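You operate a simulated robot arm through the tools that you are given. There is no shell and no other tool.

You are at the controls of a simulated two-armed robot. One attempt, no reset.

Task
Wipe the door on the packing table and pack it in the carton.
Fine: all its dust off with the felt pad, pad back; the door lies on the two foam blocks; both flaps shut. What is to be rubbed or washed off counts as gone when no trace of it is left.
Where things are to end (x, y in the base frame): white door within 0.035 m of [0.57, -0.29].

It is judged by the outcome, as a careful person would: the job done as asked, and still so three seconds after it is handed in. It fails if anything else is knocked over, pushed out of place, dropped, spilled or broken.

Robot
Two 7-joint arms with two-finger grippers on one trunk that stands fixed in place. Base frame: the origin is at the foot of the trunk, x ahead of it, y to its left, z up; the work surface is at about z = 0.8. Lengths are in m, angles in degrees, forces in N, time in s.
The left shoulder is at [0.048, 0.175, 1.189], the right one opposite. With the tool pointing down near the work surface each hand reaches from about 0.1 to 0.84 m from the base axis, measured 20 degrees to its own side. Payload 2.94 kg a hand.
Tool frame (each hand has its own): the origin (TCP) lies between the finger pads and is the grasp point; the fingertips stand 0.03 m ahead of it; z points along the fingers, y is the line along which they close. Largest opening 0.138 m; the body of the gripper starts 0.109 m behind the TCP.
Orientation is that of the tool frame in the base frame, as a unit quaternion [x, y, z, w]. With the fingers straight down and closing along the base's y, the tool's x points along the base's -x, its y along +y and its z along -z.

Tools
- The arms move only by the tool nudge_tool. It takes "left_targets", "right_targets" or both (then of equal length, played together; a hand with none holds still); each is a list of rows, each a list of 7 numbers: the closure, from 0 (fully open) to 1 (shut), then the shift along the base's x, y, z in units of 30 mm (1.0 is 30 mm), then the turn, a rotation vector about the base's x, y, z in units of 6 degrees (1.0 is 6 degrees). In form: [[claw, tx, ty, tz, wx, wy, wz], ...]. A call has 1 to 20 rows; each row shifts and turns the commanded pose from where the row before left it. A call with a number of a shift or a turn outside -1 to 1 is refused whole. A row lasts 0.2 s, in which the tool goes at most 0.05 m and 8.6 degrees; a call with a longer step from one row to the next is refused whole, and so is a gripper value outside its range. A pose out of reach is approached as far as the arm can. The call stops where the force on the tool passes 40 N (or 10 N more than at its start, if that is more) or the arm is blocked; 0.2 s more then pass. Each finger halts on what it meets, pressing with about 35 N; the grip force reading is that of the motor and also rises with nothing between the fingers. The clock runs only during rows and for 0.2 s after the last one: add rows that do not move to give the fingers time. The reply holds the time, the measured pose of the TCP, the force on the tool along the base axes, the opening and the grip force, in the units named above and with some noise, with the torque about the TCP (base axes, N m) and any sound that the robot's microphone picked up.
- Cameras (640 x 400 px; columns grow to the right, rows downward): "scene" is now at [0.1072, -0.0444, 1.6646]; the picture's right is [-0.57, -0.82, -0.00], its down [-0.62, 0.43, -0.65] and it looks along [0.54, -0.37, -0.76] (base axes); focal length 313 px, centre (320, 200). "left" rides on the left gripper at [0.071, -0.019, -0.146] in its tool frame; the picture's right is [0.26, 0.96, 0.00], its down [-0.85, 0.23, -0.48] and it looks along [-0.46, 0.13, 0.88] (tool axes); focal length 280 px, centre (320, 200). "right" rides on the right gripper at [0.071, 0.019, -0.146] in its tool frame; the picture's right is [-0.26, 0.97, 0.00], its down [-0.85, -0.23, -0.48] and it looks along [-0.46, -0.12, 0.88] (tool axes); focal length 280 px, centre (320, 200). There is no depth. A picture from a camera that has moved, and an enlarged one, comes with that camera's place and axes in the base frame and with its lens.
- capture(camera): a new picture of that camera. No time passes.
- lift_body(by): slides the trunk up (or, below 0, down) by that many m; the arms and the scene camera ride with it, the base frame stays. It gives what a move gives, with no picture.
- aim_head(pan, tilt): turns the head with the scene camera to pan (to the left, within 120 degrees either way) and tilt (down, from -29 to 69), counted from straight ahead of the robot. It gives what a move gives.
- inspect(camera, box): a new picture of the part [left, top, right, bottom] of that camera's present view, enlarged. No time passes.
- job_done(): hands the job in; it is judged then, once.

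Nothing tells you positions but the pictures and the camera data. Unless the task says otherwise, let go and move clear before handing in.

The tools are called after "Request:" by a JSON object that holds its "method" and its "body". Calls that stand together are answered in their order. nudge_tool: Moves the arms, as the interface text tells. Its arguments: {"type":"object","properties":{"left_targets":{"type":"array","items":{"type":"array","items":{"type":"number"}}},"right_targets":{"type":"array","items":{"type":"array","items":{"type":"number"}}}},"required":[]} The other tools are called the same way: lift_body (by) slides the trunk up or down; aim_head (pan, tilt) turns the head that bears the scene camera; capture (camera) takes a picture; inspect (camera, box) takes an enlarged picture of a part of a camera's view; job_done () hands the job in.

At the start:

```text
clock: 0.0
left_eef_pos: [0.5887, -0.0251, 1.2856]
left_orientation: [0.0, 1.0, 0.001, 0.0]
left_wrist_force: [-0.1, -0.4, 0.2]
left_ft_torque: [0.02, -0.01, -0.01]
left_gripper_width: 0.1381
left_gripper_force: 0.0
right_eef_pos: [0.3516, -0.3713, 1.2507]
right_orientation: [0.001, 1.0, 0.0, 0.0]
right_wrist_force: [-0.2, -0.4, -0.9]
right_ft_torque: [0.03, 0.01, -0.02]
right_gripper_width: 0.1381
right_gripper_force: 0.0
trunk travel left (down, up): [-0.362, 0.372]
head pan, tilt: [-35.0, 49.1]
```

scene: 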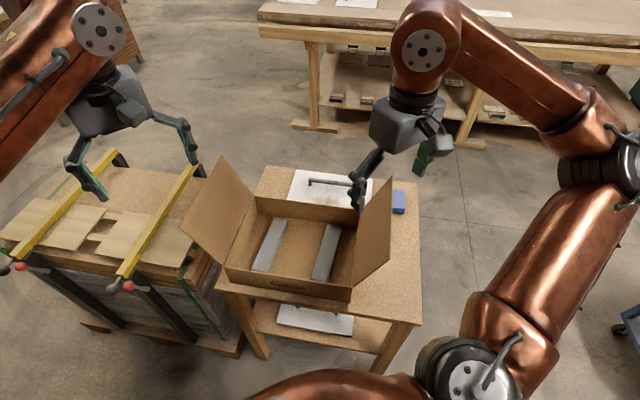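
right: 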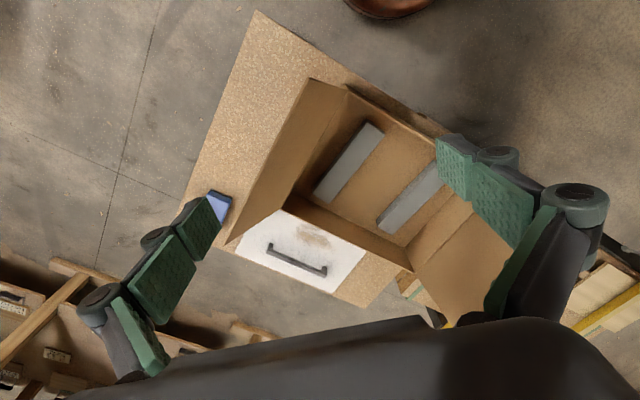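
left: 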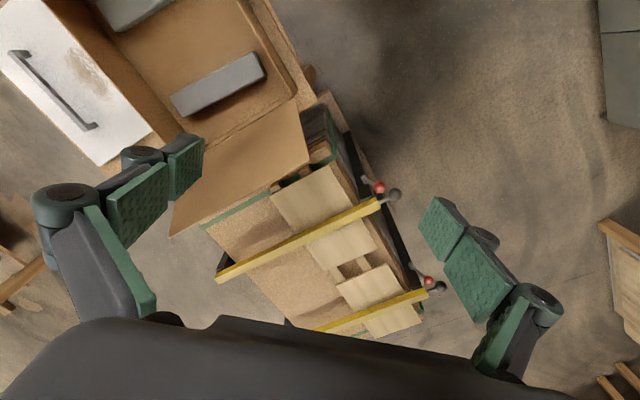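

I see a packing table with an open carton holding two foam blocks, and behind it a white door with a bar handle, a dusty patch on it, and a blue felt pad to the right. I'll look closer before I move anything.

Request:
{"method": "inspect", "body": {"camera": "scene", "box": [180, 140, 440, 380]}}

Request:
{"method": "inspect", "body": {"camera": "right", "box": [180, 60, 500, 320]}}

Request:
{"method": "inspect", "body": {"camera": "left", "box": [0, 0, 320, 240]}}

```text
1.67 times, centred on (310, 260) of scene
camera zoom: at [0.1072, -0.0444, 1.6646], right [-0.57, -0.82, 0.0], down [-0.62, 0.43, -0.65], along [0.54, -0.37, -0.76], focal length 522 px, centre (337, 100)
```

zoom: 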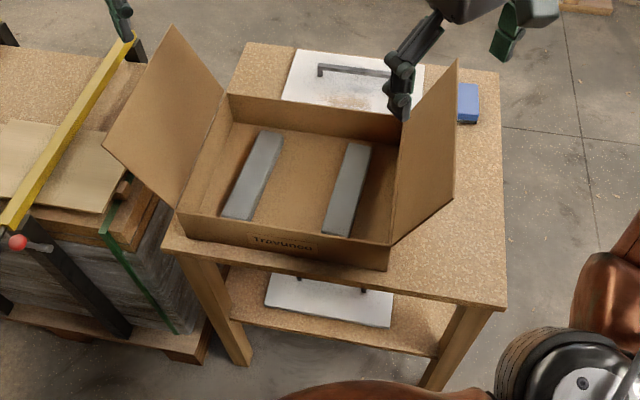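

```text
1.54 times, centred on (340, 190) of right
camera zoom: at [0.2806, -0.351, 1.3971], right [0.26, 0.97, 0.0], down [0.85, -0.23, 0.48], along [0.46, -0.12, -0.88], focal length 431 px, centre (289, 215)
```

zoom: 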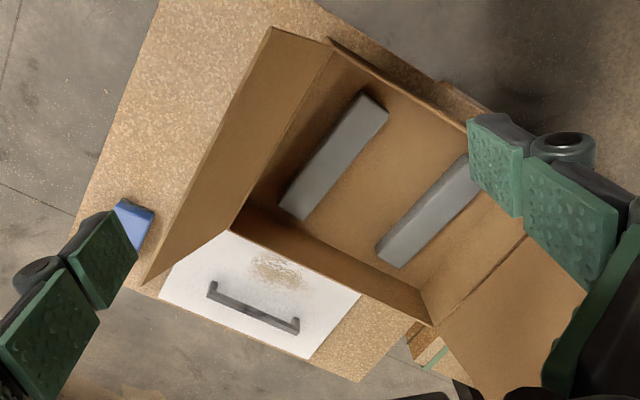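

```text
1.67 times, centred on (160, 120) of left
camera zoom: at [0.517, -0.0437, 1.4309], right [-0.26, 0.96, 0.0], down [0.85, 0.23, 0.48], along [0.46, 0.13, -0.88], focal length 467 px, centre (587, 333)
```

zoom: 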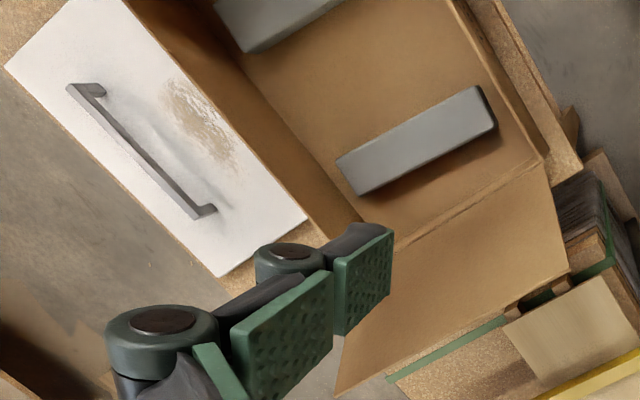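

The table is turned about 45° in the base frame. I put the carton rim at z≈0.915 with its centre near (0.57,-0.29), the door centre near (0.72,-0.52), and the pad near (0.54,-0.69). Next I'll move the right hand out at height so its camera can see the pad and door better.

Request:
{"method": "nudge_tool", "body": {"right_targets": [[0, 0.4, -1, 0.3, 0, 0, 0], [0, 0.4, -1, 0.3, 0, 0, 0], [0, 0.4, -1, 0.3, 0, 0, 0], [0, 0.4, -1, 0, 0, 0, 0], [0, 0.4, -1, 0, 0, 0, 0], [0, 0.4, -1, 0, 0, 0, 0]]}}

```text
clock: 1.4
left_eef_pos: [0.5874, -0.0237, 1.2857]
left_orientation: [0.0, 1.0, 0.0, 0.0]
left_wrist_force: [0.3, 0.2, -0.5]
left_ft_torque: [-0.04, -0.02, -0.02]
left_gripper_width: 0.1381
left_gripper_force: 0.0
right_eef_pos: [0.4029, -0.5035, 1.2759]
right_orientation: [0.0, 1.0, -0.001, 0.001]
right_wrist_force: [0.1, 0.4, 0.7]
right_ft_torque: [-0.05, 0.01, -0.01]
right_gripper_width: 0.1381
right_gripper_force: 0.2
right hand out of reach, approached as far as the arm can: row 5, 6
trunk travel left (down, up): [-0.362, 0.372]
head pan, tilt: [-35.0, 49.1]
```

The right hand stopped short at (0.40,-0.50,1.28), so reach is smaller up high. I'll check the views.

Request:
{"method": "capture", "body": {"camera": "scene"}}

Request:
{"method": "capture", "body": {"camera": "right"}}

```text
taken
camera scene: at [0.1063, -0.043, 1.6648], right [-0.57, -0.82, 0.0], down [-0.62, 0.43, -0.65], along [0.54, -0.38, -0.76], focal length 313 px, centre (320, 200)
```

scene: 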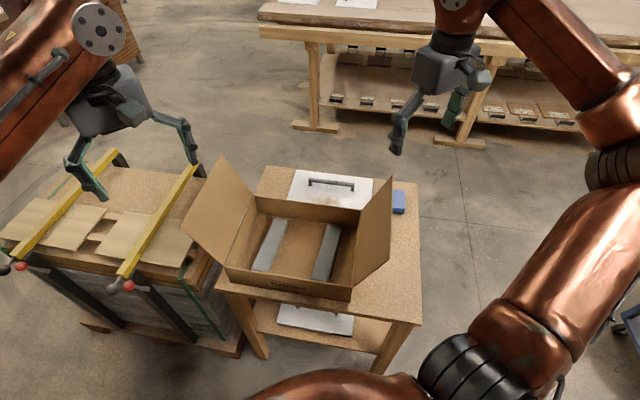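

```text
taken
camera right: at [0.3324, -0.4845, 1.4205], right [0.26, 0.96, 0.0], down [0.85, -0.23, 0.48], along [0.46, -0.13, -0.88], focal length 280 px, centre (320, 200)
```

right: 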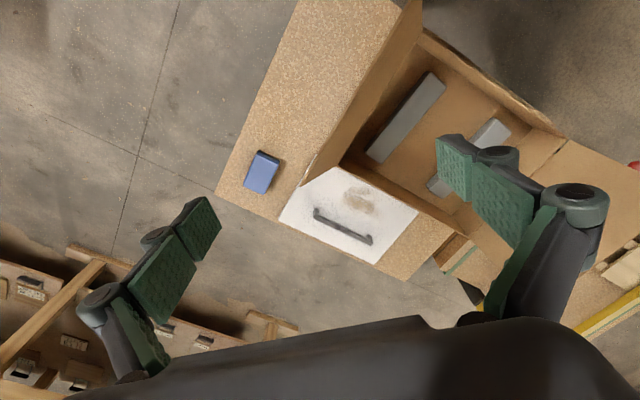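

Request:
{"method": "inspect", "body": {"camera": "right", "box": [220, 120, 460, 280]}}

Request:
{"method": "inspect", "body": {"camera": "scene", "box": [240, 150, 440, 290]}}

```text
2.50 times, centred on (340, 200) of right
camera zoom: at [0.3324, -0.4845, 1.4205], right [0.26, 0.96, 0.0], down [0.85, -0.23, 0.48], along [0.46, -0.13, -0.88], focal length 701 px, centre (270, 200)
```

zoom: 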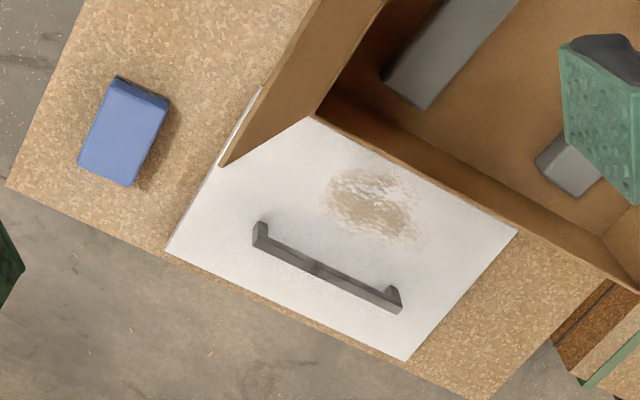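

```text
2.86 times, centred on (340, 220) of scene
camera zoom: at [0.1063, -0.043, 1.6648], right [-0.57, -0.82, 0.0], down [-0.62, 0.43, -0.65], along [0.54, -0.38, -0.76], focal length 894 px, centre (263, 143)
```

zoom: 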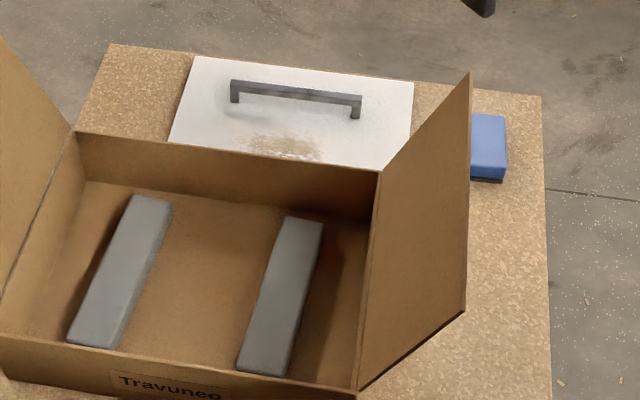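

Request:
{"method": "inspect", "body": {"camera": "right", "box": [270, 120, 350, 200]}}

Request:
{"method": "inspect", "body": {"camera": "left", "box": [0, 0, 240, 160]}}

```text
5.00 times, centred on (310, 160) of right
camera zoom: at [0.3324, -0.4845, 1.4205], right [0.26, 0.96, 0.0], down [0.85, -0.23, 0.48], along [0.46, -0.13, -0.88], focal length 1402 px, centre (370, 400)
```

zoom: 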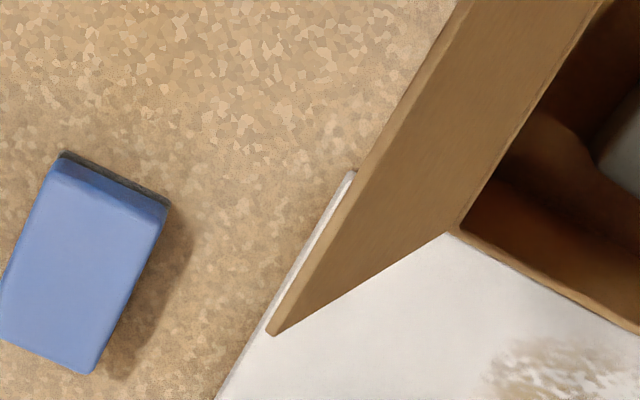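

```text
2.50 times, centred on (120, 80) of left
camera zoom: at [0.5163, -0.0424, 1.4313], right [-0.26, 0.96, 0.0], down [0.85, 0.23, 0.48], along [0.46, 0.12, -0.88], focal length 701 px, centre (820, 500)
```

zoom: 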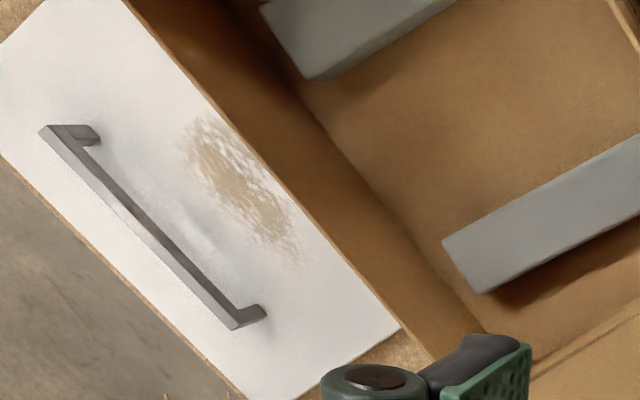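

The door measures about 0.295 × 0.20 m, with its bar handle slightly toward the far edge. The dust lies between the handle and the carton's far wall. The pad is about 0.05 × 0.09 × 0.03 m, so next I'll turn the right wrist -45° and move outside the right flap toward the pad.

Request:
{"method": "nudge_tool", "body": {"right_targets": [[0.2, -0.05, -0.5, -0.8, 0, 0, -1], [0.35, -0.05, -0.5, -0.8, 0, 0, -1], [0.35, -0.05, -0.5, -0.8, 0, 0, -1], [0.35, 0, -0.5, -0.8, 0, 0, -1], [0.35, 0, -0.5, -0.8, 0, 0, -1]]}}

```text
clock: 2.6
left_eef_pos: [0.5887, -0.0265, 1.2845]
left_orientation: [0.001, 1.0, 0.001, 0.0]
left_wrist_force: [0.9, 0.2, -0.5]
left_ft_torque: [0.02, -0.01, -0.01]
left_gripper_width: 0.1378
left_gripper_force: 0.0
right_eef_pos: [0.3994, -0.5823, 1.1524]
right_orientation: [0.26, 0.966, 0.0, 0.0]
right_wrist_force: [-1.1, -0.6, -0.6]
right_ft_torque: [0.0, 0.01, 0.01]
right_gripper_width: 0.0896
right_gripper_force: 0.1
trunk travel left (down, up): [-0.362, 0.372]
head pan, tilt: [-35.0, 49.1]
```

Request:
{"method": "nudge_tool", "body": {"right_targets": [[0.35, 0.8, -0.55, -0.2, 0, 0, -1], [0.35, 0.8, -0.55, -0.2, 0, 0, -1], [0.35, 0.8, -0.55, -0.4, 0, 0, -0.5], [0.35, 0.8, -0.55, -0.5, 0, 0, 0], [0.35, 0.8, -0.55, -0.6, 0, 0, 0]]}}

Request:
{"method": "capture", "body": {"camera": "right"}}

Request:
{"method": "capture", "body": {"camera": "scene"}}

```text
clock: 3.8
left_eef_pos: [0.5901, -0.0263, 1.2843]
left_orientation: [0.0, 1.0, 0.001, -0.001]
left_wrist_force: [0.2, -1.0, -0.2]
left_ft_torque: [0.02, 0.03, 0.01]
left_gripper_width: 0.1383
left_gripper_force: 0.0
right_eef_pos: [0.5202, -0.6654, 1.0947]
right_orientation: [0.383, 0.924, 0.0, -0.002]
right_wrist_force: [-0.2, 0.5, 0.3]
right_ft_torque: [0.02, 0.0, 0.01]
right_gripper_width: 0.0898
right_gripper_force: 0.1
trunk travel left (down, up): [-0.362, 0.372]
head pan, tilt: [-35.0, 49.1]
```

```text
taken
camera right: at [0.4842, -0.6002, 1.2412], right [0.87, 0.5, 0.0], down [0.44, -0.76, 0.47], along [0.24, -0.41, -0.88], focal length 280 px, centre (320, 200)
```

right: 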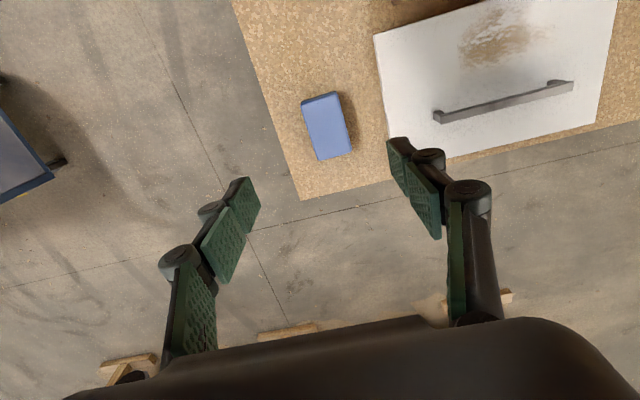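

```text
taken
camera scene: at [0.1091, -0.0457, 1.6644], right [-0.57, -0.82, 0.0], down [-0.62, 0.43, -0.65], along [0.54, -0.37, -0.76], focal length 313 px, centre (320, 200)
```

scene: 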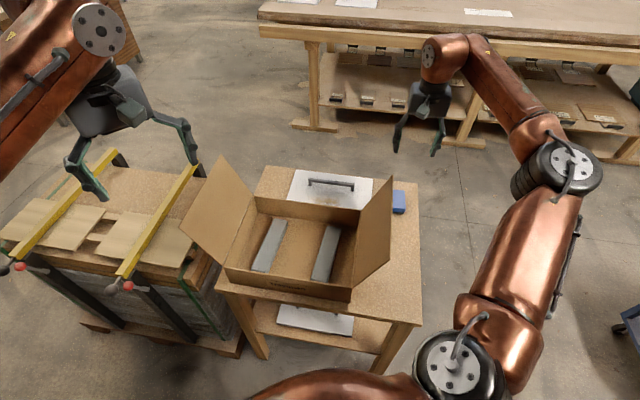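

Request:
{"method": "inspect", "body": {"camera": "right", "box": [240, 60, 440, 200]}}

Request:
{"method": "inspect", "body": {"camera": "right", "box": [360, 0, 640, 180]}}

```text
2.86 times, centred on (340, 130) of right
camera zoom: at [0.4842, -0.6002, 1.2412], right [0.87, 0.5, 0.0], down [0.44, -0.76, 0.47], along [0.24, -0.41, -0.88], focal length 801 px, centre (263, 400)
```

zoom: 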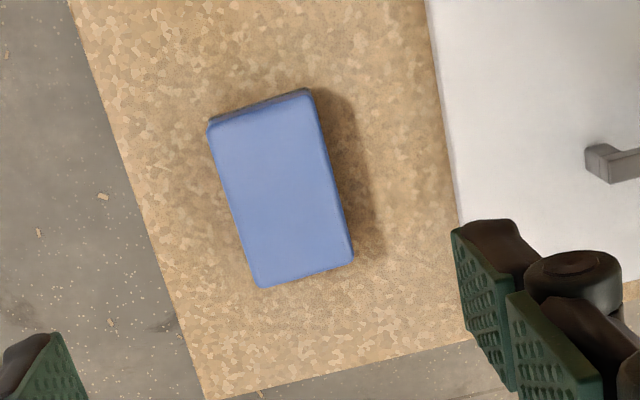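

```text
2.22 times, centred on (500, 90) of right
camera zoom: at [0.4842, -0.6002, 1.2412], right [0.87, 0.5, 0.0], down [0.44, -0.76, 0.47], along [0.24, -0.41, -0.88], focal length 623 px, centre (-80, 444)
```

zoom: 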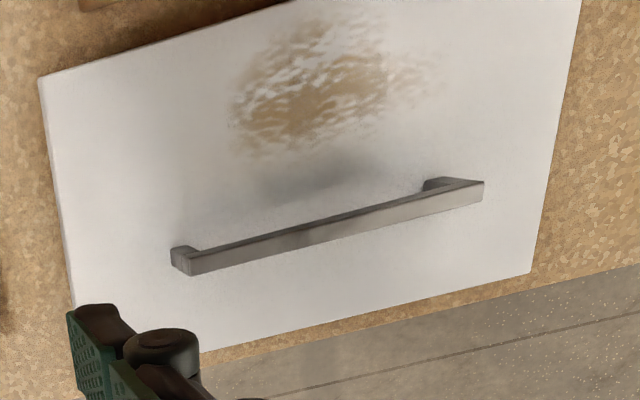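

The pad is square with the table: e1 -0.125 to -0.071 and e2 0.826 to 0.914, centred near (0.546,-0.685). I'll centre over it and go down partway.

Request:
{"method": "nudge_tool", "body": {"right_targets": [[0.3, 0.86, -0.64, 0, 0, 0, 0], [0.3, 0, 0, -1, 0, 0, 0], [0.3, 0, 0, -1, 0, 0, 0], [0.3, 0, 0, -1, 0, 0, 0], [0.3, 0, 0, -1, 0, 0, 0], [0.3, 0, 0, -1, 0, 0, 0], [0.3, 0, 0, -0.8, 0, 0, 0]]}}

Request:
{"method": "capture", "body": {"camera": "right"}}

Request:
{"method": "capture", "body": {"camera": "scene"}}

```text
clock: 5.4
left_eef_pos: [0.5893, -0.0261, 1.2838]
left_orientation: [0.0, 1.0, 0.001, 0.001]
left_wrist_force: [-0.2, 0.0, 0.5]
left_ft_torque: [0.01, 0.01, 0.0]
left_gripper_width: 0.1382
left_gripper_force: 0.2
right_eef_pos: [0.5457, -0.6829, 0.9224]
right_orientation: [0.382, 0.924, 0.0, 0.0]
right_wrist_force: [0.2, -1.0, 0.0]
right_ft_torque: [0.03, -0.03, -0.02]
right_gripper_width: 0.0968
right_gripper_force: 0.1
trunk travel left (down, up): [-0.362, 0.372]
head pan, tilt: [-35.0, 49.1]
```

```text
taken
camera right: at [0.5087, -0.6194, 1.0676], right [0.87, 0.5, 0.0], down [0.44, -0.76, 0.48], along [0.24, -0.41, -0.88], focal length 280 px, centre (320, 200)
```

right: 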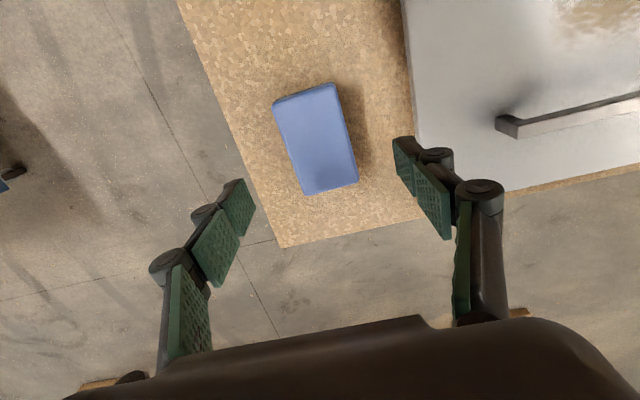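

```text
taken
camera scene: at [0.1077, -0.0456, 1.6646], right [-0.57, -0.82, 0.0], down [-0.62, 0.43, -0.65], along [0.54, -0.37, -0.76], focal length 313 px, centre (320, 200)
```

scene: 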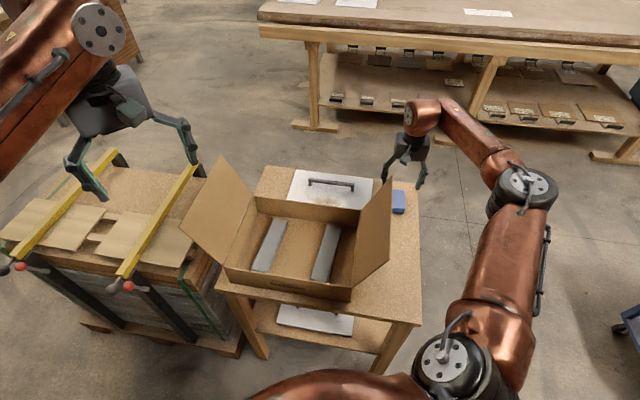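

Request:
{"method": "nudge_tool", "body": {"right_targets": [[0.3, 0, 0, -0.88, 0, 0, 0], [0.3, 0, 0, -0.88, 0, 0, 0], [0.3, 0, 0, -0.88, 0, 0, 0], [0.3, 0, 0, 0, 0, 0, 0]]}}

Request:
{"method": "capture", "body": {"camera": "right"}}

```text
clock: 6.4
left_eef_pos: [0.5887, -0.025, 1.2857]
left_orientation: [0.0, 1.0, -0.001, -0.001]
left_wrist_force: [-0.6, -0.1, 0.1]
left_ft_torque: [0.0, 0.01, -0.01]
left_gripper_width: 0.1381
left_gripper_force: 0.1
right_eef_pos: [0.5451, -0.6821, 0.8428]
right_orientation: [0.383, 0.924, 0.0, 0.0]
right_wrist_force: [-0.9, 1.2, -0.2]
right_ft_torque: [0.01, -0.04, 0.0]
right_gripper_width: 0.0967
right_gripper_force: 0.1
trunk travel left (down, up): [-0.362, 0.372]
head pan, tilt: [-35.0, 49.1]
```

```text
taken
camera right: at [0.5085, -0.6181, 0.989], right [0.87, 0.5, 0.0], down [0.44, -0.76, 0.48], along [0.24, -0.41, -0.88], focal length 280 px, centre (320, 200)
```

right: 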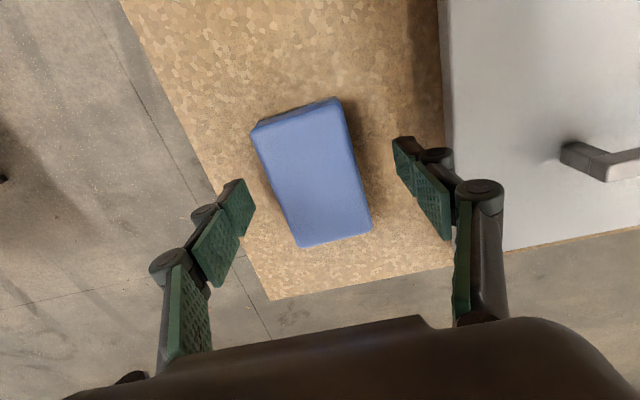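

The fingers straddle the pad with good clearance on both sides. I'll close on it.

Request:
{"method": "nudge_tool", "body": {"right_targets": [[0.6, 0, 0, 0, 0, 0, 0], [0.8, 0, 0, 0, 0, 0, 0], [1, 0, 0, 0, 0, 0, 0], [1, 0, 0, 0, 0, 0, 0], [1, 0, 0, 0, 0, 0, 0], [1, 0, 0, 0, 0, 0, 0]]}}

Request:
{"method": "capture", "body": {"camera": "right"}}

```text
clock: 7.8
left_eef_pos: [0.5875, -0.0247, 1.2853]
left_orientation: [0.0, 1.0, 0.0, 0.0]
left_wrist_force: [0.3, -0.3, -0.4]
left_ft_torque: [-0.01, 0.01, -0.04]
left_gripper_width: 0.1377
left_gripper_force: 0.1
right_eef_pos: [0.5448, -0.6813, 0.8434]
right_orientation: [0.382, 0.924, 0.0, 0.0]
right_wrist_force: [-1.3, -0.7, 0.9]
right_ft_torque: [0.0, 0.04, 0.02]
right_gripper_width: 0.0552
right_gripper_force: 34.9
trunk travel left (down, up): [-0.362, 0.372]
head pan, tilt: [-35.0, 49.1]
```

```text
taken
camera right: at [0.5085, -0.6181, 0.9894], right [0.87, 0.5, 0.0], down [0.44, -0.76, 0.48], along [0.24, -0.41, -0.88], focal length 280 px, centre (320, 200)
```

right: 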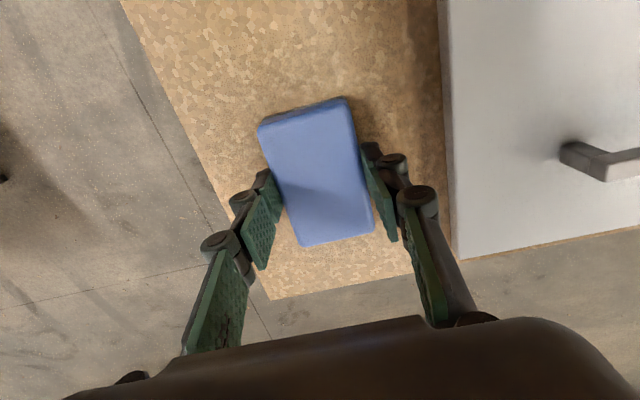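

The pad is gripped at 0.055 m width. I'll raise the trunk a little, which lifts the pad and keeps the forearm clear of the right flap, then check the view.

Request:
{"method": "lift_body", "body": {"by": 0.06}}

Request:
{"method": "capture", "body": {"camera": "right"}}

Request:
{"method": "capture", "body": {"camera": "scene"}}

```text
clock: 8.8
left_eef_pos: [0.5896, -0.0257, 1.3432]
left_orientation: [0.0, 1.0, 0.001, 0.0]
left_wrist_force: [-1.2, -0.2, -0.1]
left_ft_torque: [0.01, 0.02, -0.02]
left_gripper_width: 0.1381
left_gripper_force: 0.0
right_eef_pos: [0.5443, -0.6831, 0.902]
right_orientation: [0.382, 0.924, 0.001, 0.0]
right_wrist_force: [-0.2, 0.6, 0.1]
right_ft_torque: [-0.02, -0.02, -0.06]
right_gripper_width: 0.055
right_gripper_force: 34.9
trunk travel left (down, up): [-0.422, 0.312]
head pan, tilt: [-35.0, 49.1]
```

```text
taken
camera right: at [0.509, -0.6189, 1.0484], right [0.87, 0.5, 0.0], down [0.44, -0.76, 0.47], along [0.24, -0.41, -0.88], focal length 280 px, centre (320, 200)
```

right: 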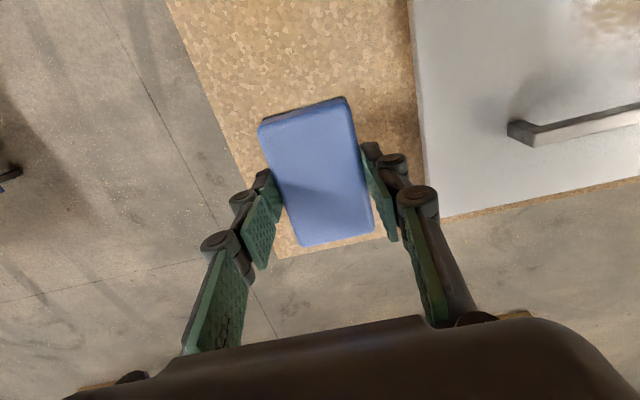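

```text
taken
camera scene: at [0.0831, -0.0452, 1.7246], right [-0.57, -0.82, 0.0], down [-0.62, 0.43, -0.65], along [0.54, -0.37, -0.76], focal length 313 px, centre (320, 200)
```

scene: 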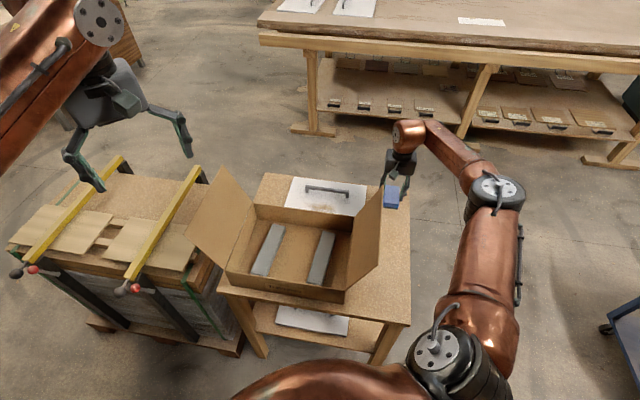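

The pad is in hand, and its bottom sits about 43 mm below the TCP. I'll carry it over the door, staying clear of the flap edge and above the handle, to the strip between the handle and the carton.

Request:
{"method": "nudge_tool", "body": {"right_targets": [[1, 0, 0, 0.8, 0, 0, 0], [1, 0.755, 0.924, 0, 0, 0, 0], [1, 0.755, 0.924, 0, 0, 0, 0], [1, 0.755, 0.924, 0, 0, 0, 0], [1, 0.755, 0.924, 0, 0, 0, 0], [1, 0.755, 0.924, 0, 0, 0, 0]]}}

Request:
{"method": "capture", "body": {"camera": "right"}}

Request:
{"method": "capture", "body": {"camera": "scene"}}

```text
clock: 10.2
left_eef_pos: [0.5898, -0.0247, 1.3448]
left_orientation: [0.0, 1.0, 0.001, -0.002]
left_wrist_force: [0.5, 0.7, 0.0]
left_ft_torque: [-0.02, 0.01, 0.01]
left_gripper_width: 0.1381
left_gripper_force: 0.0
right_eef_pos: [0.6577, -0.544, 0.9274]
right_orientation: [0.383, 0.924, -0.001, 0.0]
right_wrist_force: [-0.3, -0.3, 0.4]
right_ft_torque: [0.0, 0.01, 0.01]
right_gripper_width: 0.0547
right_gripper_force: 35.0
trunk travel left (down, up): [-0.422, 0.312]
head pan, tilt: [-35.0, 49.1]
```

```text
taken
camera right: at [0.6221, -0.479, 1.073], right [0.87, 0.5, 0.0], down [0.44, -0.76, 0.48], along [0.23, -0.41, -0.88], focal length 280 px, centre (320, 200)
```

right: 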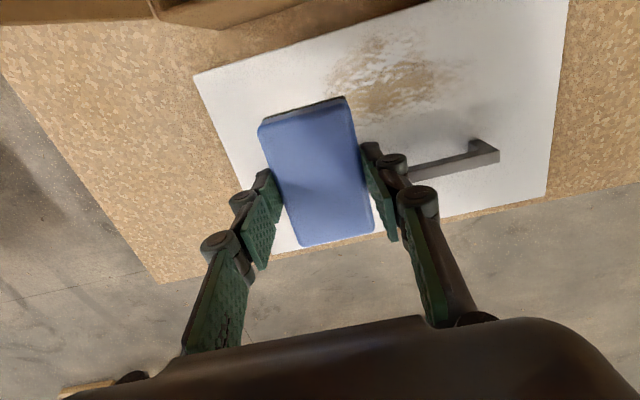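

```text
taken
camera scene: at [0.0836, -0.0433, 1.7247], right [-0.57, -0.82, 0.0], down [-0.62, 0.43, -0.65], along [0.54, -0.38, -0.76], focal length 313 px, centre (320, 200)
```

scene: 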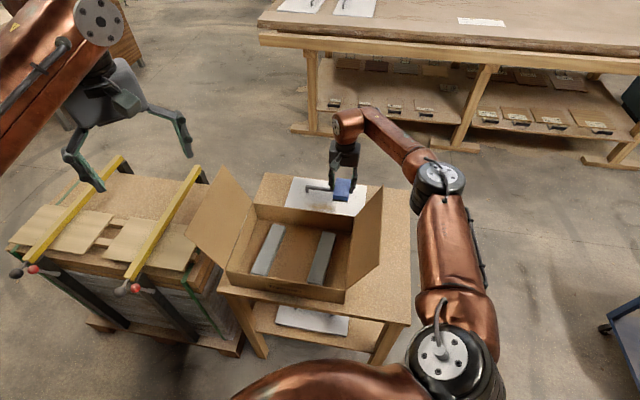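

Request:
{"method": "nudge_tool", "body": {"right_targets": [[1, -0.82, 0.82, 0, 0, 0, 0], [1, 0, 0, -0.8, 0, 0, 0], [1, 0, 0, -0.8, 0, 0, 0], [1, 0, 0, 0, 0, 0, 0]]}}

Request:
{"method": "capture", "body": {"camera": "right"}}

```text
clock: 11.2
left_eef_pos: [0.5888, -0.0256, 1.3452]
left_orientation: [0.0, 1.0, 0.0, 0.0]
left_wrist_force: [-1.3, -0.7, 0.1]
left_ft_torque: [-0.01, -0.01, -0.01]
left_gripper_width: 0.1379
left_gripper_force: 0.1
right_eef_pos: [0.6329, -0.519, 0.8799]
right_orientation: [0.382, 0.924, 0.0, 0.0]
right_wrist_force: [0.1, 0.9, -0.2]
right_ft_torque: [-0.02, 0.02, 0.0]
right_gripper_width: 0.0551
right_gripper_force: 35.3
trunk travel left (down, up): [-0.422, 0.312]
head pan, tilt: [-35.0, 49.1]
```

```text
taken
camera right: at [0.597, -0.4552, 1.0252], right [0.87, 0.5, 0.0], down [0.44, -0.76, 0.48], along [0.24, -0.41, -0.88], focal length 280 px, centre (320, 200)
```

right: 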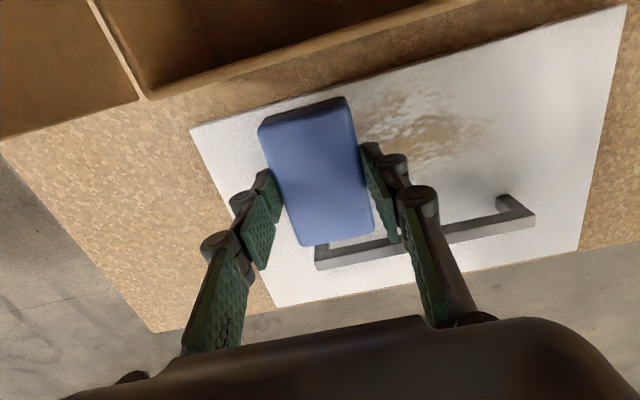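

Request:
{"method": "nudge_tool", "body": {"right_targets": [[1, 0, 0, -0.15, 0, 0, 0], [1, 0, 0, -0.15, 0, 0, 0], [1, 0, 0, 0, 0, 0, 0]]}}

```text
clock: 12.0
left_eef_pos: [0.5884, -0.0254, 1.3451]
left_orientation: [0.001, 1.0, 0.0, 0.0]
left_wrist_force: [-0.1, 0.0, 0.4]
left_ft_torque: [0.02, 0.01, 0.01]
left_gripper_width: 0.138
left_gripper_force: 0.1
right_eef_pos: [0.6343, -0.5205, 0.8696]
right_orientation: [0.382, 0.924, 0.0, 0.001]
right_wrist_force: [0.9, 0.5, -0.7]
right_ft_torque: [0.02, 0.03, -0.01]
right_gripper_width: 0.0549
right_gripper_force: 35.2
trunk travel left (down, up): [-0.422, 0.312]
head pan, tilt: [-35.0, 49.1]
```

Request:
{"method": "nudge_tool", "body": {"right_targets": [[1, 0, 0, -0.1, 0, 0, 0], [1, 0, 0, -0.1, 0, 0, 0], [1, 0, 0, 0, 0, 0, 0]]}}

```text
clock: 12.8
left_eef_pos: [0.5879, -0.0252, 1.3452]
left_orientation: [0.001, 1.0, 0.0, 0.0]
left_wrist_force: [0.7, -0.7, 0.3]
left_ft_torque: [-0.01, 0.0, -0.01]
left_gripper_width: 0.1381
left_gripper_force: 0.0
right_eef_pos: [0.6331, -0.5183, 0.8632]
right_orientation: [0.383, 0.924, 0.0, 0.0]
right_wrist_force: [-0.7, 0.5, -0.8]
right_ft_torque: [0.02, 0.01, 0.01]
right_gripper_width: 0.0546
right_gripper_force: 35.3
trunk travel left (down, up): [-0.422, 0.312]
head pan, tilt: [-35.0, 49.1]
```

Request:
{"method": "nudge_tool", "body": {"right_targets": [[1, 0, 0, -0.08, 0, 0, 0], [1, 0, 0, -0.08, 0, 0, 0], [1, 0, 0, 0, 0, 0, 0]]}}

Request:
{"method": "capture", "body": {"camera": "right"}}

```text
clock: 13.6
left_eef_pos: [0.5894, -0.0258, 1.3452]
left_orientation: [-0.001, 1.0, 0.001, 0.0]
left_wrist_force: [-0.1, 0.1, -0.3]
left_ft_torque: [-0.03, -0.01, -0.01]
left_gripper_width: 0.1379
left_gripper_force: 0.0
right_eef_pos: [0.6335, -0.5187, 0.8599]
right_orientation: [0.383, 0.924, -0.001, -0.001]
right_wrist_force: [-0.8, 0.7, 0.4]
right_ft_torque: [-0.02, 0.01, 0.02]
right_gripper_width: 0.0549
right_gripper_force: 35.2
trunk travel left (down, up): [-0.422, 0.312]
head pan, tilt: [-35.0, 49.1]
```

```text
taken
camera right: at [0.5972, -0.4553, 1.0055], right [0.87, 0.5, 0.0], down [0.44, -0.76, 0.48], along [0.24, -0.41, -0.88], focal length 280 px, centre (320, 200)
```

right: 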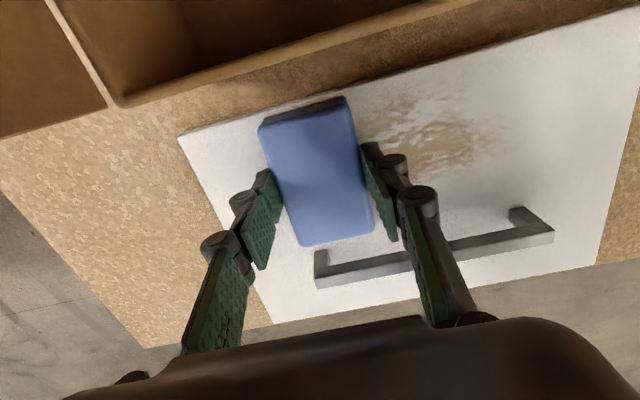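

Request:
{"method": "nudge_tool", "body": {"right_targets": [[1, 0, 0, -0.06, 0, 0, 0], [1, 0, 0, -0.06, 0, 0, 0], [1, 0, 0, 0, 0, 0, 0]]}}

```text
clock: 14.4
left_eef_pos: [0.587, -0.0238, 1.3465]
left_orientation: [0.0, 1.0, 0.0, 0.0]
left_wrist_force: [-0.6, 0.1, -1.0]
left_ft_torque: [-0.01, 0.0, 0.0]
left_gripper_width: 0.138
left_gripper_force: 0.1
right_eef_pos: [0.6337, -0.5185, 0.8598]
right_orientation: [0.383, 0.924, 0.001, 0.002]
right_wrist_force: [1.9, -3.0, 19.1]
right_ft_torque: [0.27, 0.54, 0.04]
right_gripper_width: 0.0549
right_gripper_force: 34.9
trunk travel left (down, up): [-0.422, 0.312]
head pan, tilt: [-35.0, 49.1]
```

Contact: the force reads about 19 N at TCP z≈0.86, which puts the door top at about 0.817. I'll ease off slightly and make a short stroke along the door, then check that the dust comes off and the door stays put.

Request:
{"method": "nudge_tool", "body": {"right_targets": [[1, 0, 0, 0.03, 0, 0, 0], [1, 0.4, 0.4, 0, 0, 0, 0], [1, 0.4, 0.4, 0, 0, 0, 0], [1, 0.4, 0.4, 0, 0, 0, 0]]}}

Request:
{"method": "capture", "body": {"camera": "right"}}

```text
clock: 15.4
left_eef_pos: [0.5862, -0.0241, 1.3466]
left_orientation: [0.0, 1.0, -0.001, 0.001]
left_wrist_force: [0.2, 0.1, -0.5]
left_ft_torque: [-0.01, 0.0, -0.01]
left_gripper_width: 0.1377
left_gripper_force: 0.0
right_eef_pos: [0.6677, -0.4821, 0.8598]
right_orientation: [0.383, 0.924, 0.0, 0.0]
right_wrist_force: [-4.7, -3.9, 21.1]
right_ft_torque: [-0.13, 0.07, -0.02]
right_gripper_width: 0.0551
right_gripper_force: 34.8
trunk travel left (down, up): [-0.422, 0.312]
head pan, tilt: [-35.0, 49.1]
```

```text
taken
camera right: at [0.6308, -0.4188, 1.0048], right [0.87, 0.5, 0.0], down [0.44, -0.76, 0.48], along [0.24, -0.41, -0.88], focal length 280 px, centre (320, 200)
```

right: 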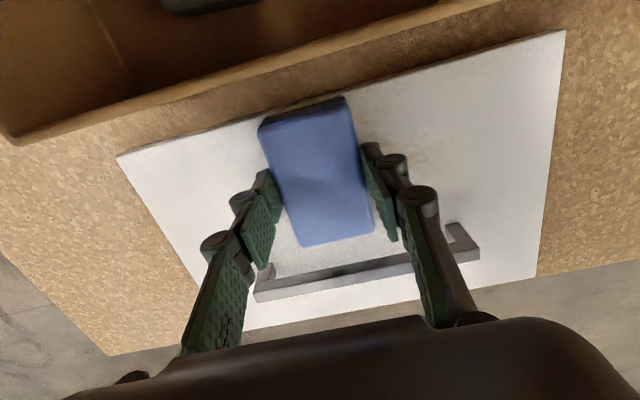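

Request:
{"method": "nudge_tool", "body": {"right_targets": [[1, 0.4, 0.4, 0, 0, 0, 0], [1, 0.4, 0.4, 0, 0, 0, 0], [1, 0.4, 0.4, 0, 0, 0, 0], [1, 0.4, 0.4, 0, 0, 0, 0], [1, 0.4, 0.4, 0, 0, 0, 0], [1, 0.4, 0.4, 0, 0, 0, 0]]}}

Request:
{"method": "capture", "body": {"camera": "right"}}

Request:
{"method": "inspect", "body": {"camera": "scene", "box": [240, 150, 440, 290]}}

```text
clock: 16.8
left_eef_pos: [0.5875, -0.024, 1.3464]
left_orientation: [0.001, 1.0, -0.001, 0.0]
left_wrist_force: [-0.7, 0.8, -0.1]
left_ft_torque: [-0.02, 0.0, 0.01]
left_gripper_width: 0.1381
left_gripper_force: 0.1
right_eef_pos: [0.7406, -0.4094, 0.859]
right_orientation: [0.382, 0.924, 0.001, 0.001]
right_wrist_force: [-2.8, -2.6, 18.6]
right_ft_torque: [-0.01, 0.15, -0.08]
right_gripper_width: 0.0549
right_gripper_force: 35.2
trunk travel left (down, up): [-0.422, 0.312]
head pan, tilt: [-35.0, 49.1]
```

```text
taken
camera right: at [0.7038, -0.3457, 1.0047], right [0.87, 0.5, 0.0], down [0.44, -0.76, 0.48], along [0.24, -0.41, -0.88], focal length 280 px, centre (320, 200)
```

right: 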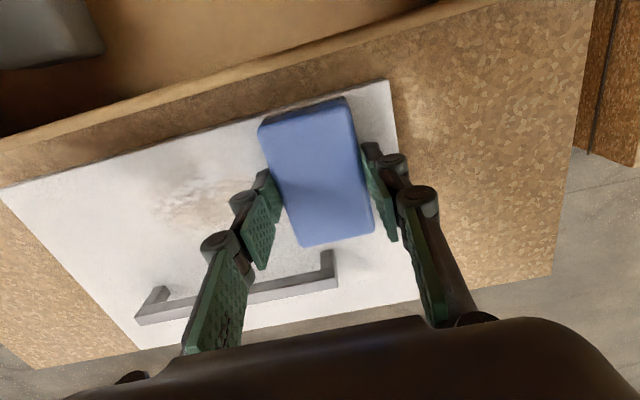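

```text
2.86 times, centred on (340, 220) of scene
camera zoom: at [0.0802, -0.0418, 1.725], right [-0.57, -0.82, 0.0], down [-0.62, 0.43, -0.66], along [0.54, -0.38, -0.76], focal length 894 px, centre (263, 143)
```

zoom: 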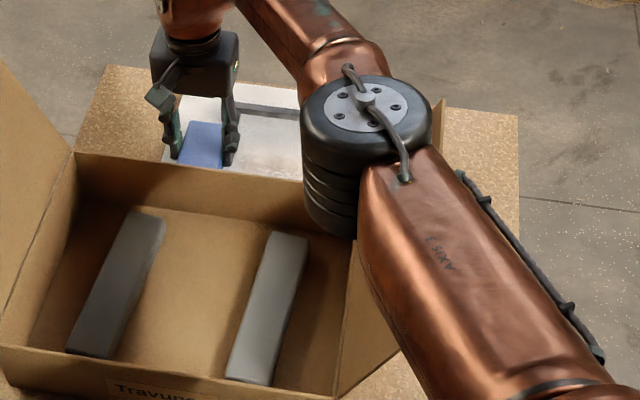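

One pass thins the dust and the door hasn't moved. I'll keep making passes back and forth with a small offset each time.

Request:
{"method": "nudge_tool", "body": {"right_targets": [[1, -0.34, -0.54, 0, 0, 0, 0], [1, -0.44, -0.44, 0, 0, 0, 0], [1, -0.44, -0.44, 0, 0, 0, 0], [1, -0.44, -0.44, 0, 0, 0, 0], [1, -0.44, -0.44, 0, 0, 0, 0], [1, -0.44, -0.44, 0, 0, 0, 0], [1, -0.44, -0.44, 0, 0, 0, 0], [1, -0.44, -0.44, 0, 0, 0, 0], [1, 0.34, 0.54, 0, 0, 0, 0], [1, 0.44, 0.44, 0, 0, 0, 0], [1, 0.44, 0.44, 0, 0, 0, 0], [1, 0.44, 0.44, 0, 0, 0, 0], [1, 0.44, 0.44, 0, 0, 0, 0], [1, 0.44, 0.44, 0, 0, 0, 0], [1, 0.44, 0.44, 0, 0, 0, 0], [1, 0.44, 0.44, 0, 0, 0, 0]]}}

Request:
{"method": "capture", "body": {"camera": "right"}}

```text
clock: 20.2
left_eef_pos: [0.5883, -0.0237, 1.3447]
left_orientation: [0.0, 1.0, -0.001, 0.0]
left_wrist_force: [0.0, 0.7, -0.3]
left_ft_torque: [-0.04, 0.0, -0.02]
left_gripper_width: 0.1381
left_gripper_force: 0.1
right_eef_pos: [0.7408, -0.4093, 0.8585]
right_orientation: [0.382, 0.924, -0.001, -0.001]
right_wrist_force: [-1.4, -0.5, 9.7]
right_ft_torque: [-0.18, -0.19, -0.1]
right_gripper_width: 0.0548
right_gripper_force: 34.7
trunk travel left (down, up): [-0.422, 0.312]
head pan, tilt: [-35.0, 49.1]
```

```text
taken
camera right: at [0.7047, -0.3455, 1.0043], right [0.87, 0.5, 0.0], down [0.44, -0.76, 0.48], along [0.24, -0.41, -0.88], focal length 280 px, centre (320, 200)
```

right: 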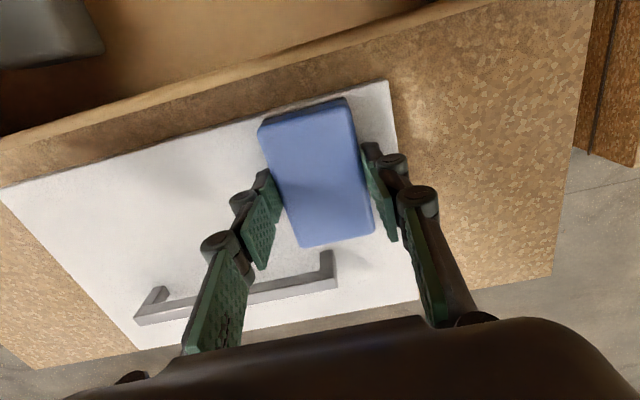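

Request:
{"method": "nudge_tool", "body": {"right_targets": [[1, -0.67, -0.2, -0.02, 0, 0, 0], [1, -0.44, -0.44, 0, 0, 0, 0], [1, -0.44, -0.44, 0, 0, 0, 0], [1, -0.44, -0.44, 0, 0, 0, 0], [1, -0.44, -0.44, 0, 0, 0, 0], [1, -0.44, -0.44, 0, 0, 0, 0], [1, -0.44, -0.44, 0, 0, 0, 0], [1, -0.44, -0.44, 0, 0, 0, 0], [1, 0.9, -0.02, 0, 0, 0, 0], [1, 0.44, 0.44, 0, 0, 0, 0], [1, 0.44, 0.44, 0, 0, 0, 0], [1, 0.44, 0.44, 0, 0, 0, 0], [1, 0.44, 0.44, 0, 0, 0, 0], [1, 0.44, 0.44, 0, 0, 0, 0], [1, 0.44, 0.44, 0, 0, 0, 0], [1, 0.44, 0.44, 0, 0, 0, 0]]}}

Request:
{"method": "nudge_tool", "body": {"right_targets": [[1, -0.44, -0.44, 0, 0, 0, 0], [1, -0.44, -0.44, 0, 0, 0, 0], [1, -0.44, -0.44, 0, 0, 0, 0], [1, -0.44, -0.44, 0, 0, 0, 0], [1, -0.44, -0.44, 0, 0, 0, 0], [1, -0.44, -0.44, 0, 0, 0, 0], [1, -0.44, -0.44, 0, 0, 0, 0], [1, -0.2, -0.2, 0.6, 0, 0, 0], [1, 0, 0, 1, 0, 0, 0], [1, 0, 0, 0.4, 0, 0, 0]]}}

Request:
{"method": "capture", "body": {"camera": "right"}}

```text
clock: 23.6
left_eef_pos: [0.586, -0.0245, 1.3455]
left_orientation: [-0.001, 1.0, 0.0, 0.001]
left_wrist_force: [-0.5, 0.0, 0.1]
left_ft_torque: [0.03, -0.07, 0.0]
left_gripper_width: 0.1379
left_gripper_force: 0.0
right_eef_pos: [0.7411, -0.423, 0.8576]
right_orientation: [0.382, 0.924, 0.001, 0.002]
right_wrist_force: [-0.9, -0.5, 16.2]
right_ft_torque: [-0.39, -0.07, -0.26]
right_gripper_width: 0.055
right_gripper_force: 35.0
right hand out of reach, approached as far as the arm can: row 16
trunk travel left (down, up): [-0.422, 0.312]
head pan, tilt: [-35.0, 49.1]
```

```text
clock: 25.8
left_eef_pos: [0.5885, -0.0264, 1.3452]
left_orientation: [0.001, 1.0, 0.001, 0.0]
left_wrist_force: [0.2, 0.6, -0.5]
left_ft_torque: [0.04, -0.01, -0.01]
left_gripper_width: 0.138
left_gripper_force: 0.1
right_eef_pos: [0.6434, -0.5237, 0.9156]
right_orientation: [0.383, 0.924, -0.001, -0.002]
right_wrist_force: [-0.6, -1.2, -1.1]
right_ft_torque: [0.01, 0.02, 0.0]
right_gripper_width: 0.055
right_gripper_force: 35.1
trunk travel left (down, up): [-0.422, 0.312]
head pan, tilt: [-35.0, 49.1]
```

```text
taken
camera right: at [0.6072, -0.4598, 1.0614], right [0.87, 0.5, 0.0], down [0.44, -0.76, 0.47], along [0.24, -0.41, -0.88], focal length 280 px, centre (320, 200)
```

right: 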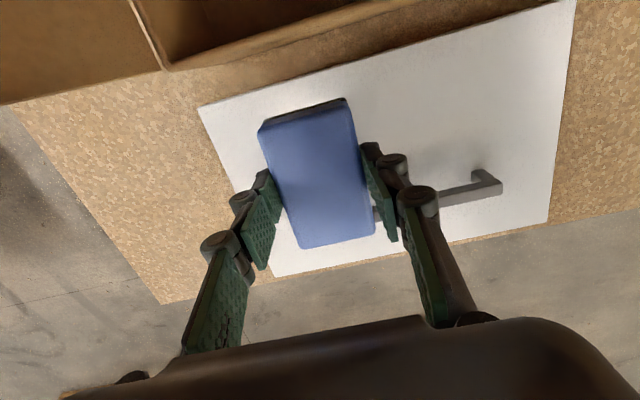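

Request:
{"method": "inspect", "body": {"camera": "right", "box": [340, 0, 600, 180]}}

Request:
{"method": "inspect", "body": {"camera": "right", "box": [180, 60, 400, 220]}}

Request:
{"method": "inspect", "body": {"camera": "scene", "box": [240, 150, 440, 290]}}

```text
2.22 times, centred on (470, 90) of right
camera zoom: at [0.6072, -0.4598, 1.0614], right [0.87, 0.5, 0.0], down [0.44, -0.76, 0.47], along [0.24, -0.41, -0.88], focal length 623 px, centre (-13, 444)
```

zoom: 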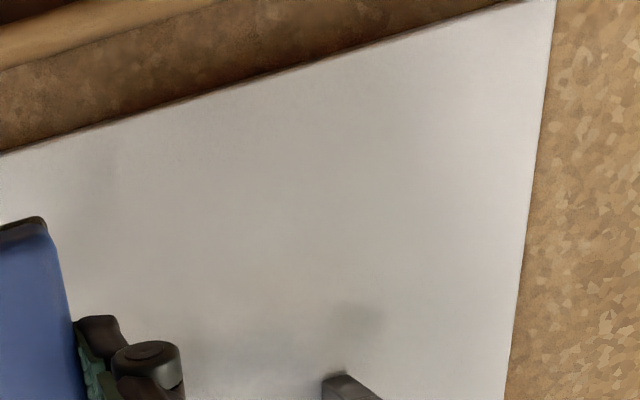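

```text
2.50 times, centred on (290, 140) of right
camera zoom: at [0.6072, -0.4598, 1.0614], right [0.87, 0.5, 0.0], down [0.44, -0.76, 0.47], along [0.24, -0.41, -0.88], focal length 701 px, centre (395, 350)
```

zoom: 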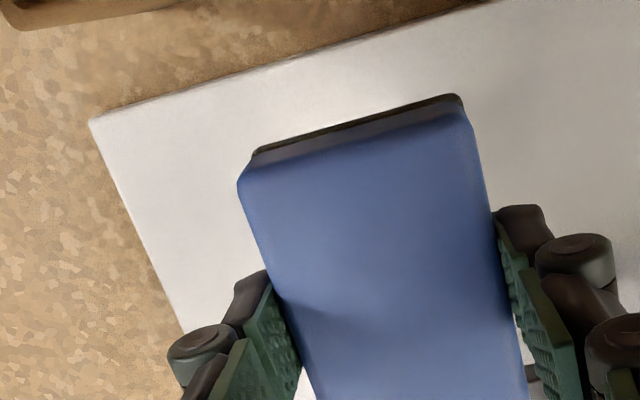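

```text
2.86 times, centred on (340, 220) of scene
camera zoom: at [0.0831, -0.0458, 1.7247], right [-0.57, -0.82, 0.0], down [-0.62, 0.43, -0.65], along [0.54, -0.37, -0.76], focal length 894 px, centre (263, 143)
```

zoom: 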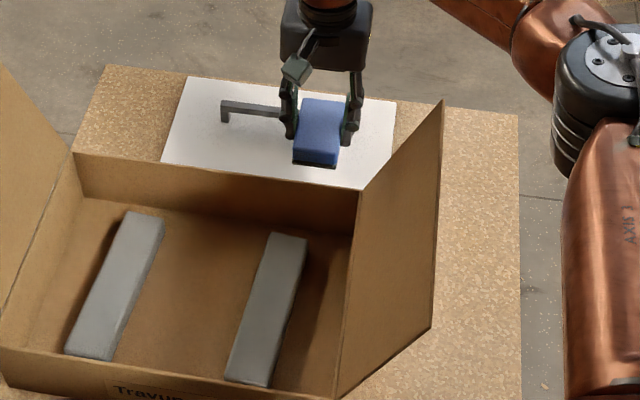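

The visible surface looks clean. I'll carry the pad back toward its place at height and take a full look at the door on the way before putting it down.

Request:
{"method": "nudge_tool", "body": {"right_targets": [[1, 0.59, -0.59, 0.95, 0, 0, 0], [1, -0.785, -0.951, 0.9, 0, 0, 0], [1, -0.785, -0.951, 0.9, 0, 0, 0], [1, -0.785, -0.951, 0.9, 0, 0, 0], [1, -0.785, -0.951, 0.9, 0, 0, 0], [1, -0.785, -0.951, 0.5, 0, 0, 0], [1, 0, 0, 0, 0, 0, 0]]}}

Request:
{"method": "capture", "body": {"camera": "right"}}

Request:
{"method": "inspect", "body": {"camera": "right", "box": [360, 0, 640, 180]}}

Request:
{"method": "inspect", "body": {"camera": "scene", "box": [270, 160, 410, 260]}}

```text
clock: 27.4
left_eef_pos: [0.5897, -0.0243, 1.3446]
left_orientation: [0.0, 1.0, -0.001, -0.001]
left_wrist_force: [0.6, -0.4, 0.2]
left_ft_torque: [0.01, 0.02, -0.02]
left_gripper_width: 0.1379
left_gripper_force: 0.1
right_eef_pos: [0.5431, -0.6835, 1.0681]
right_orientation: [0.382, 0.924, 0.001, -0.001]
right_wrist_force: [-0.1, -0.1, -1.1]
right_ft_torque: [0.01, 0.01, 0.03]
right_gripper_width: 0.0548
right_gripper_force: 34.8
trunk travel left (down, up): [-0.422, 0.312]
head pan, tilt: [-35.0, 49.1]
```

```text
taken
camera right: at [0.5072, -0.6195, 1.213], right [0.87, 0.5, 0.0], down [0.44, -0.76, 0.47], along [0.24, -0.41, -0.88], focal length 280 px, centre (320, 200)
```

right: 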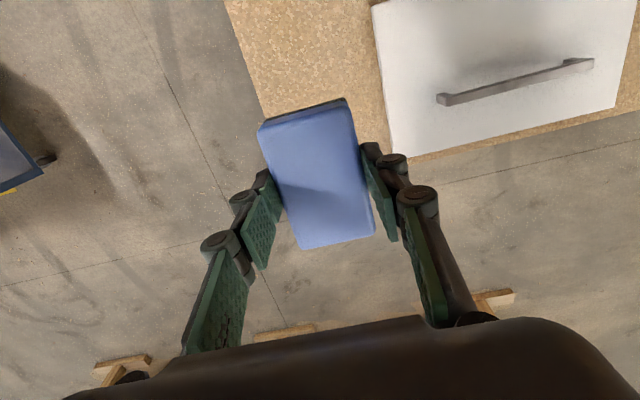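

```text
2.22 times, centred on (500, 90) of right
camera zoom: at [0.5072, -0.6195, 1.213], right [0.87, 0.5, 0.0], down [0.44, -0.76, 0.47], along [0.24, -0.41, -0.88], focal length 623 px, centre (-80, 444)
```

zoom: 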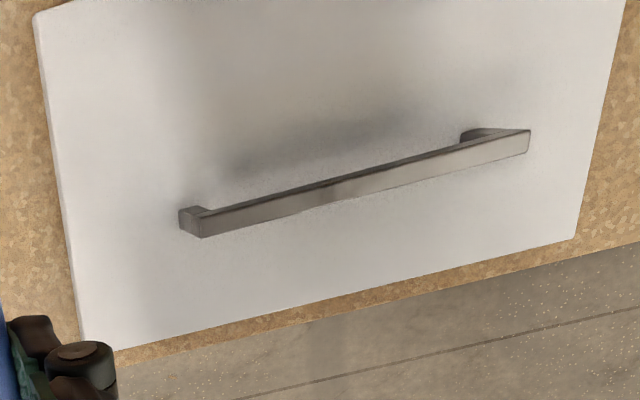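

```text
4.00 times, centred on (340, 210) of scene
camera zoom: at [0.0835, -0.0446, 1.7247], right [-0.57, -0.82, 0.0], down [-0.62, 0.43, -0.65], along [0.54, -0.37, -0.76], focal length 1252 px, centre (240, 160)
```

zoom: 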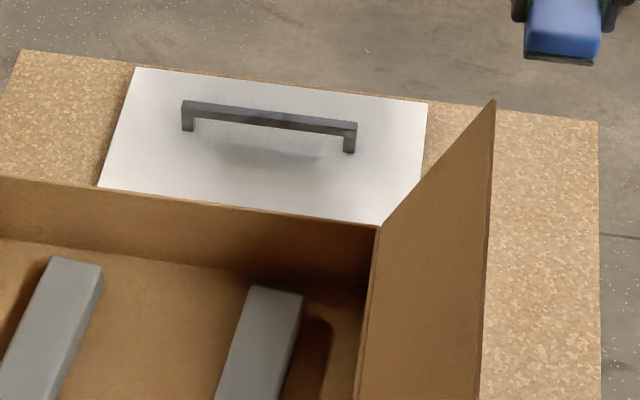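

Request:
{"method": "inspect", "body": {"camera": "left", "box": [0, 0, 160, 100]}}

Request:
{"method": "inspect", "body": {"camera": "right", "box": [400, 0, 560, 100]}}

```text
4.00 times, centred on (80, 50) of left
camera zoom: at [0.518, -0.0438, 1.4904], right [-0.26, 0.96, 0.0], down [0.85, 0.23, 0.47], along [0.46, 0.13, -0.88], focal length 1122 px, centre (1280, 800)
```

zoom: 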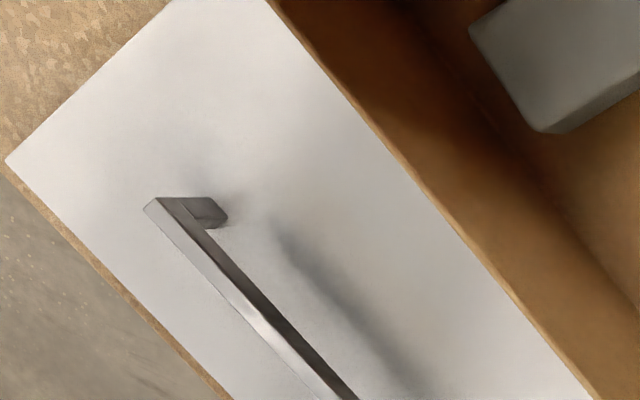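

```text
4.00 times, centred on (480, 50) of right
camera zoom: at [0.5072, -0.6195, 1.213], right [0.87, 0.5, 0.0], down [0.44, -0.76, 0.47], along [0.24, -0.41, -0.88], focal length 1122 px, centre (-320, 800)
```

zoom: 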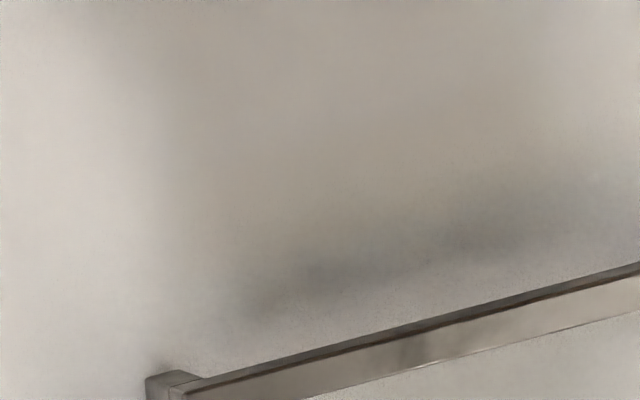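

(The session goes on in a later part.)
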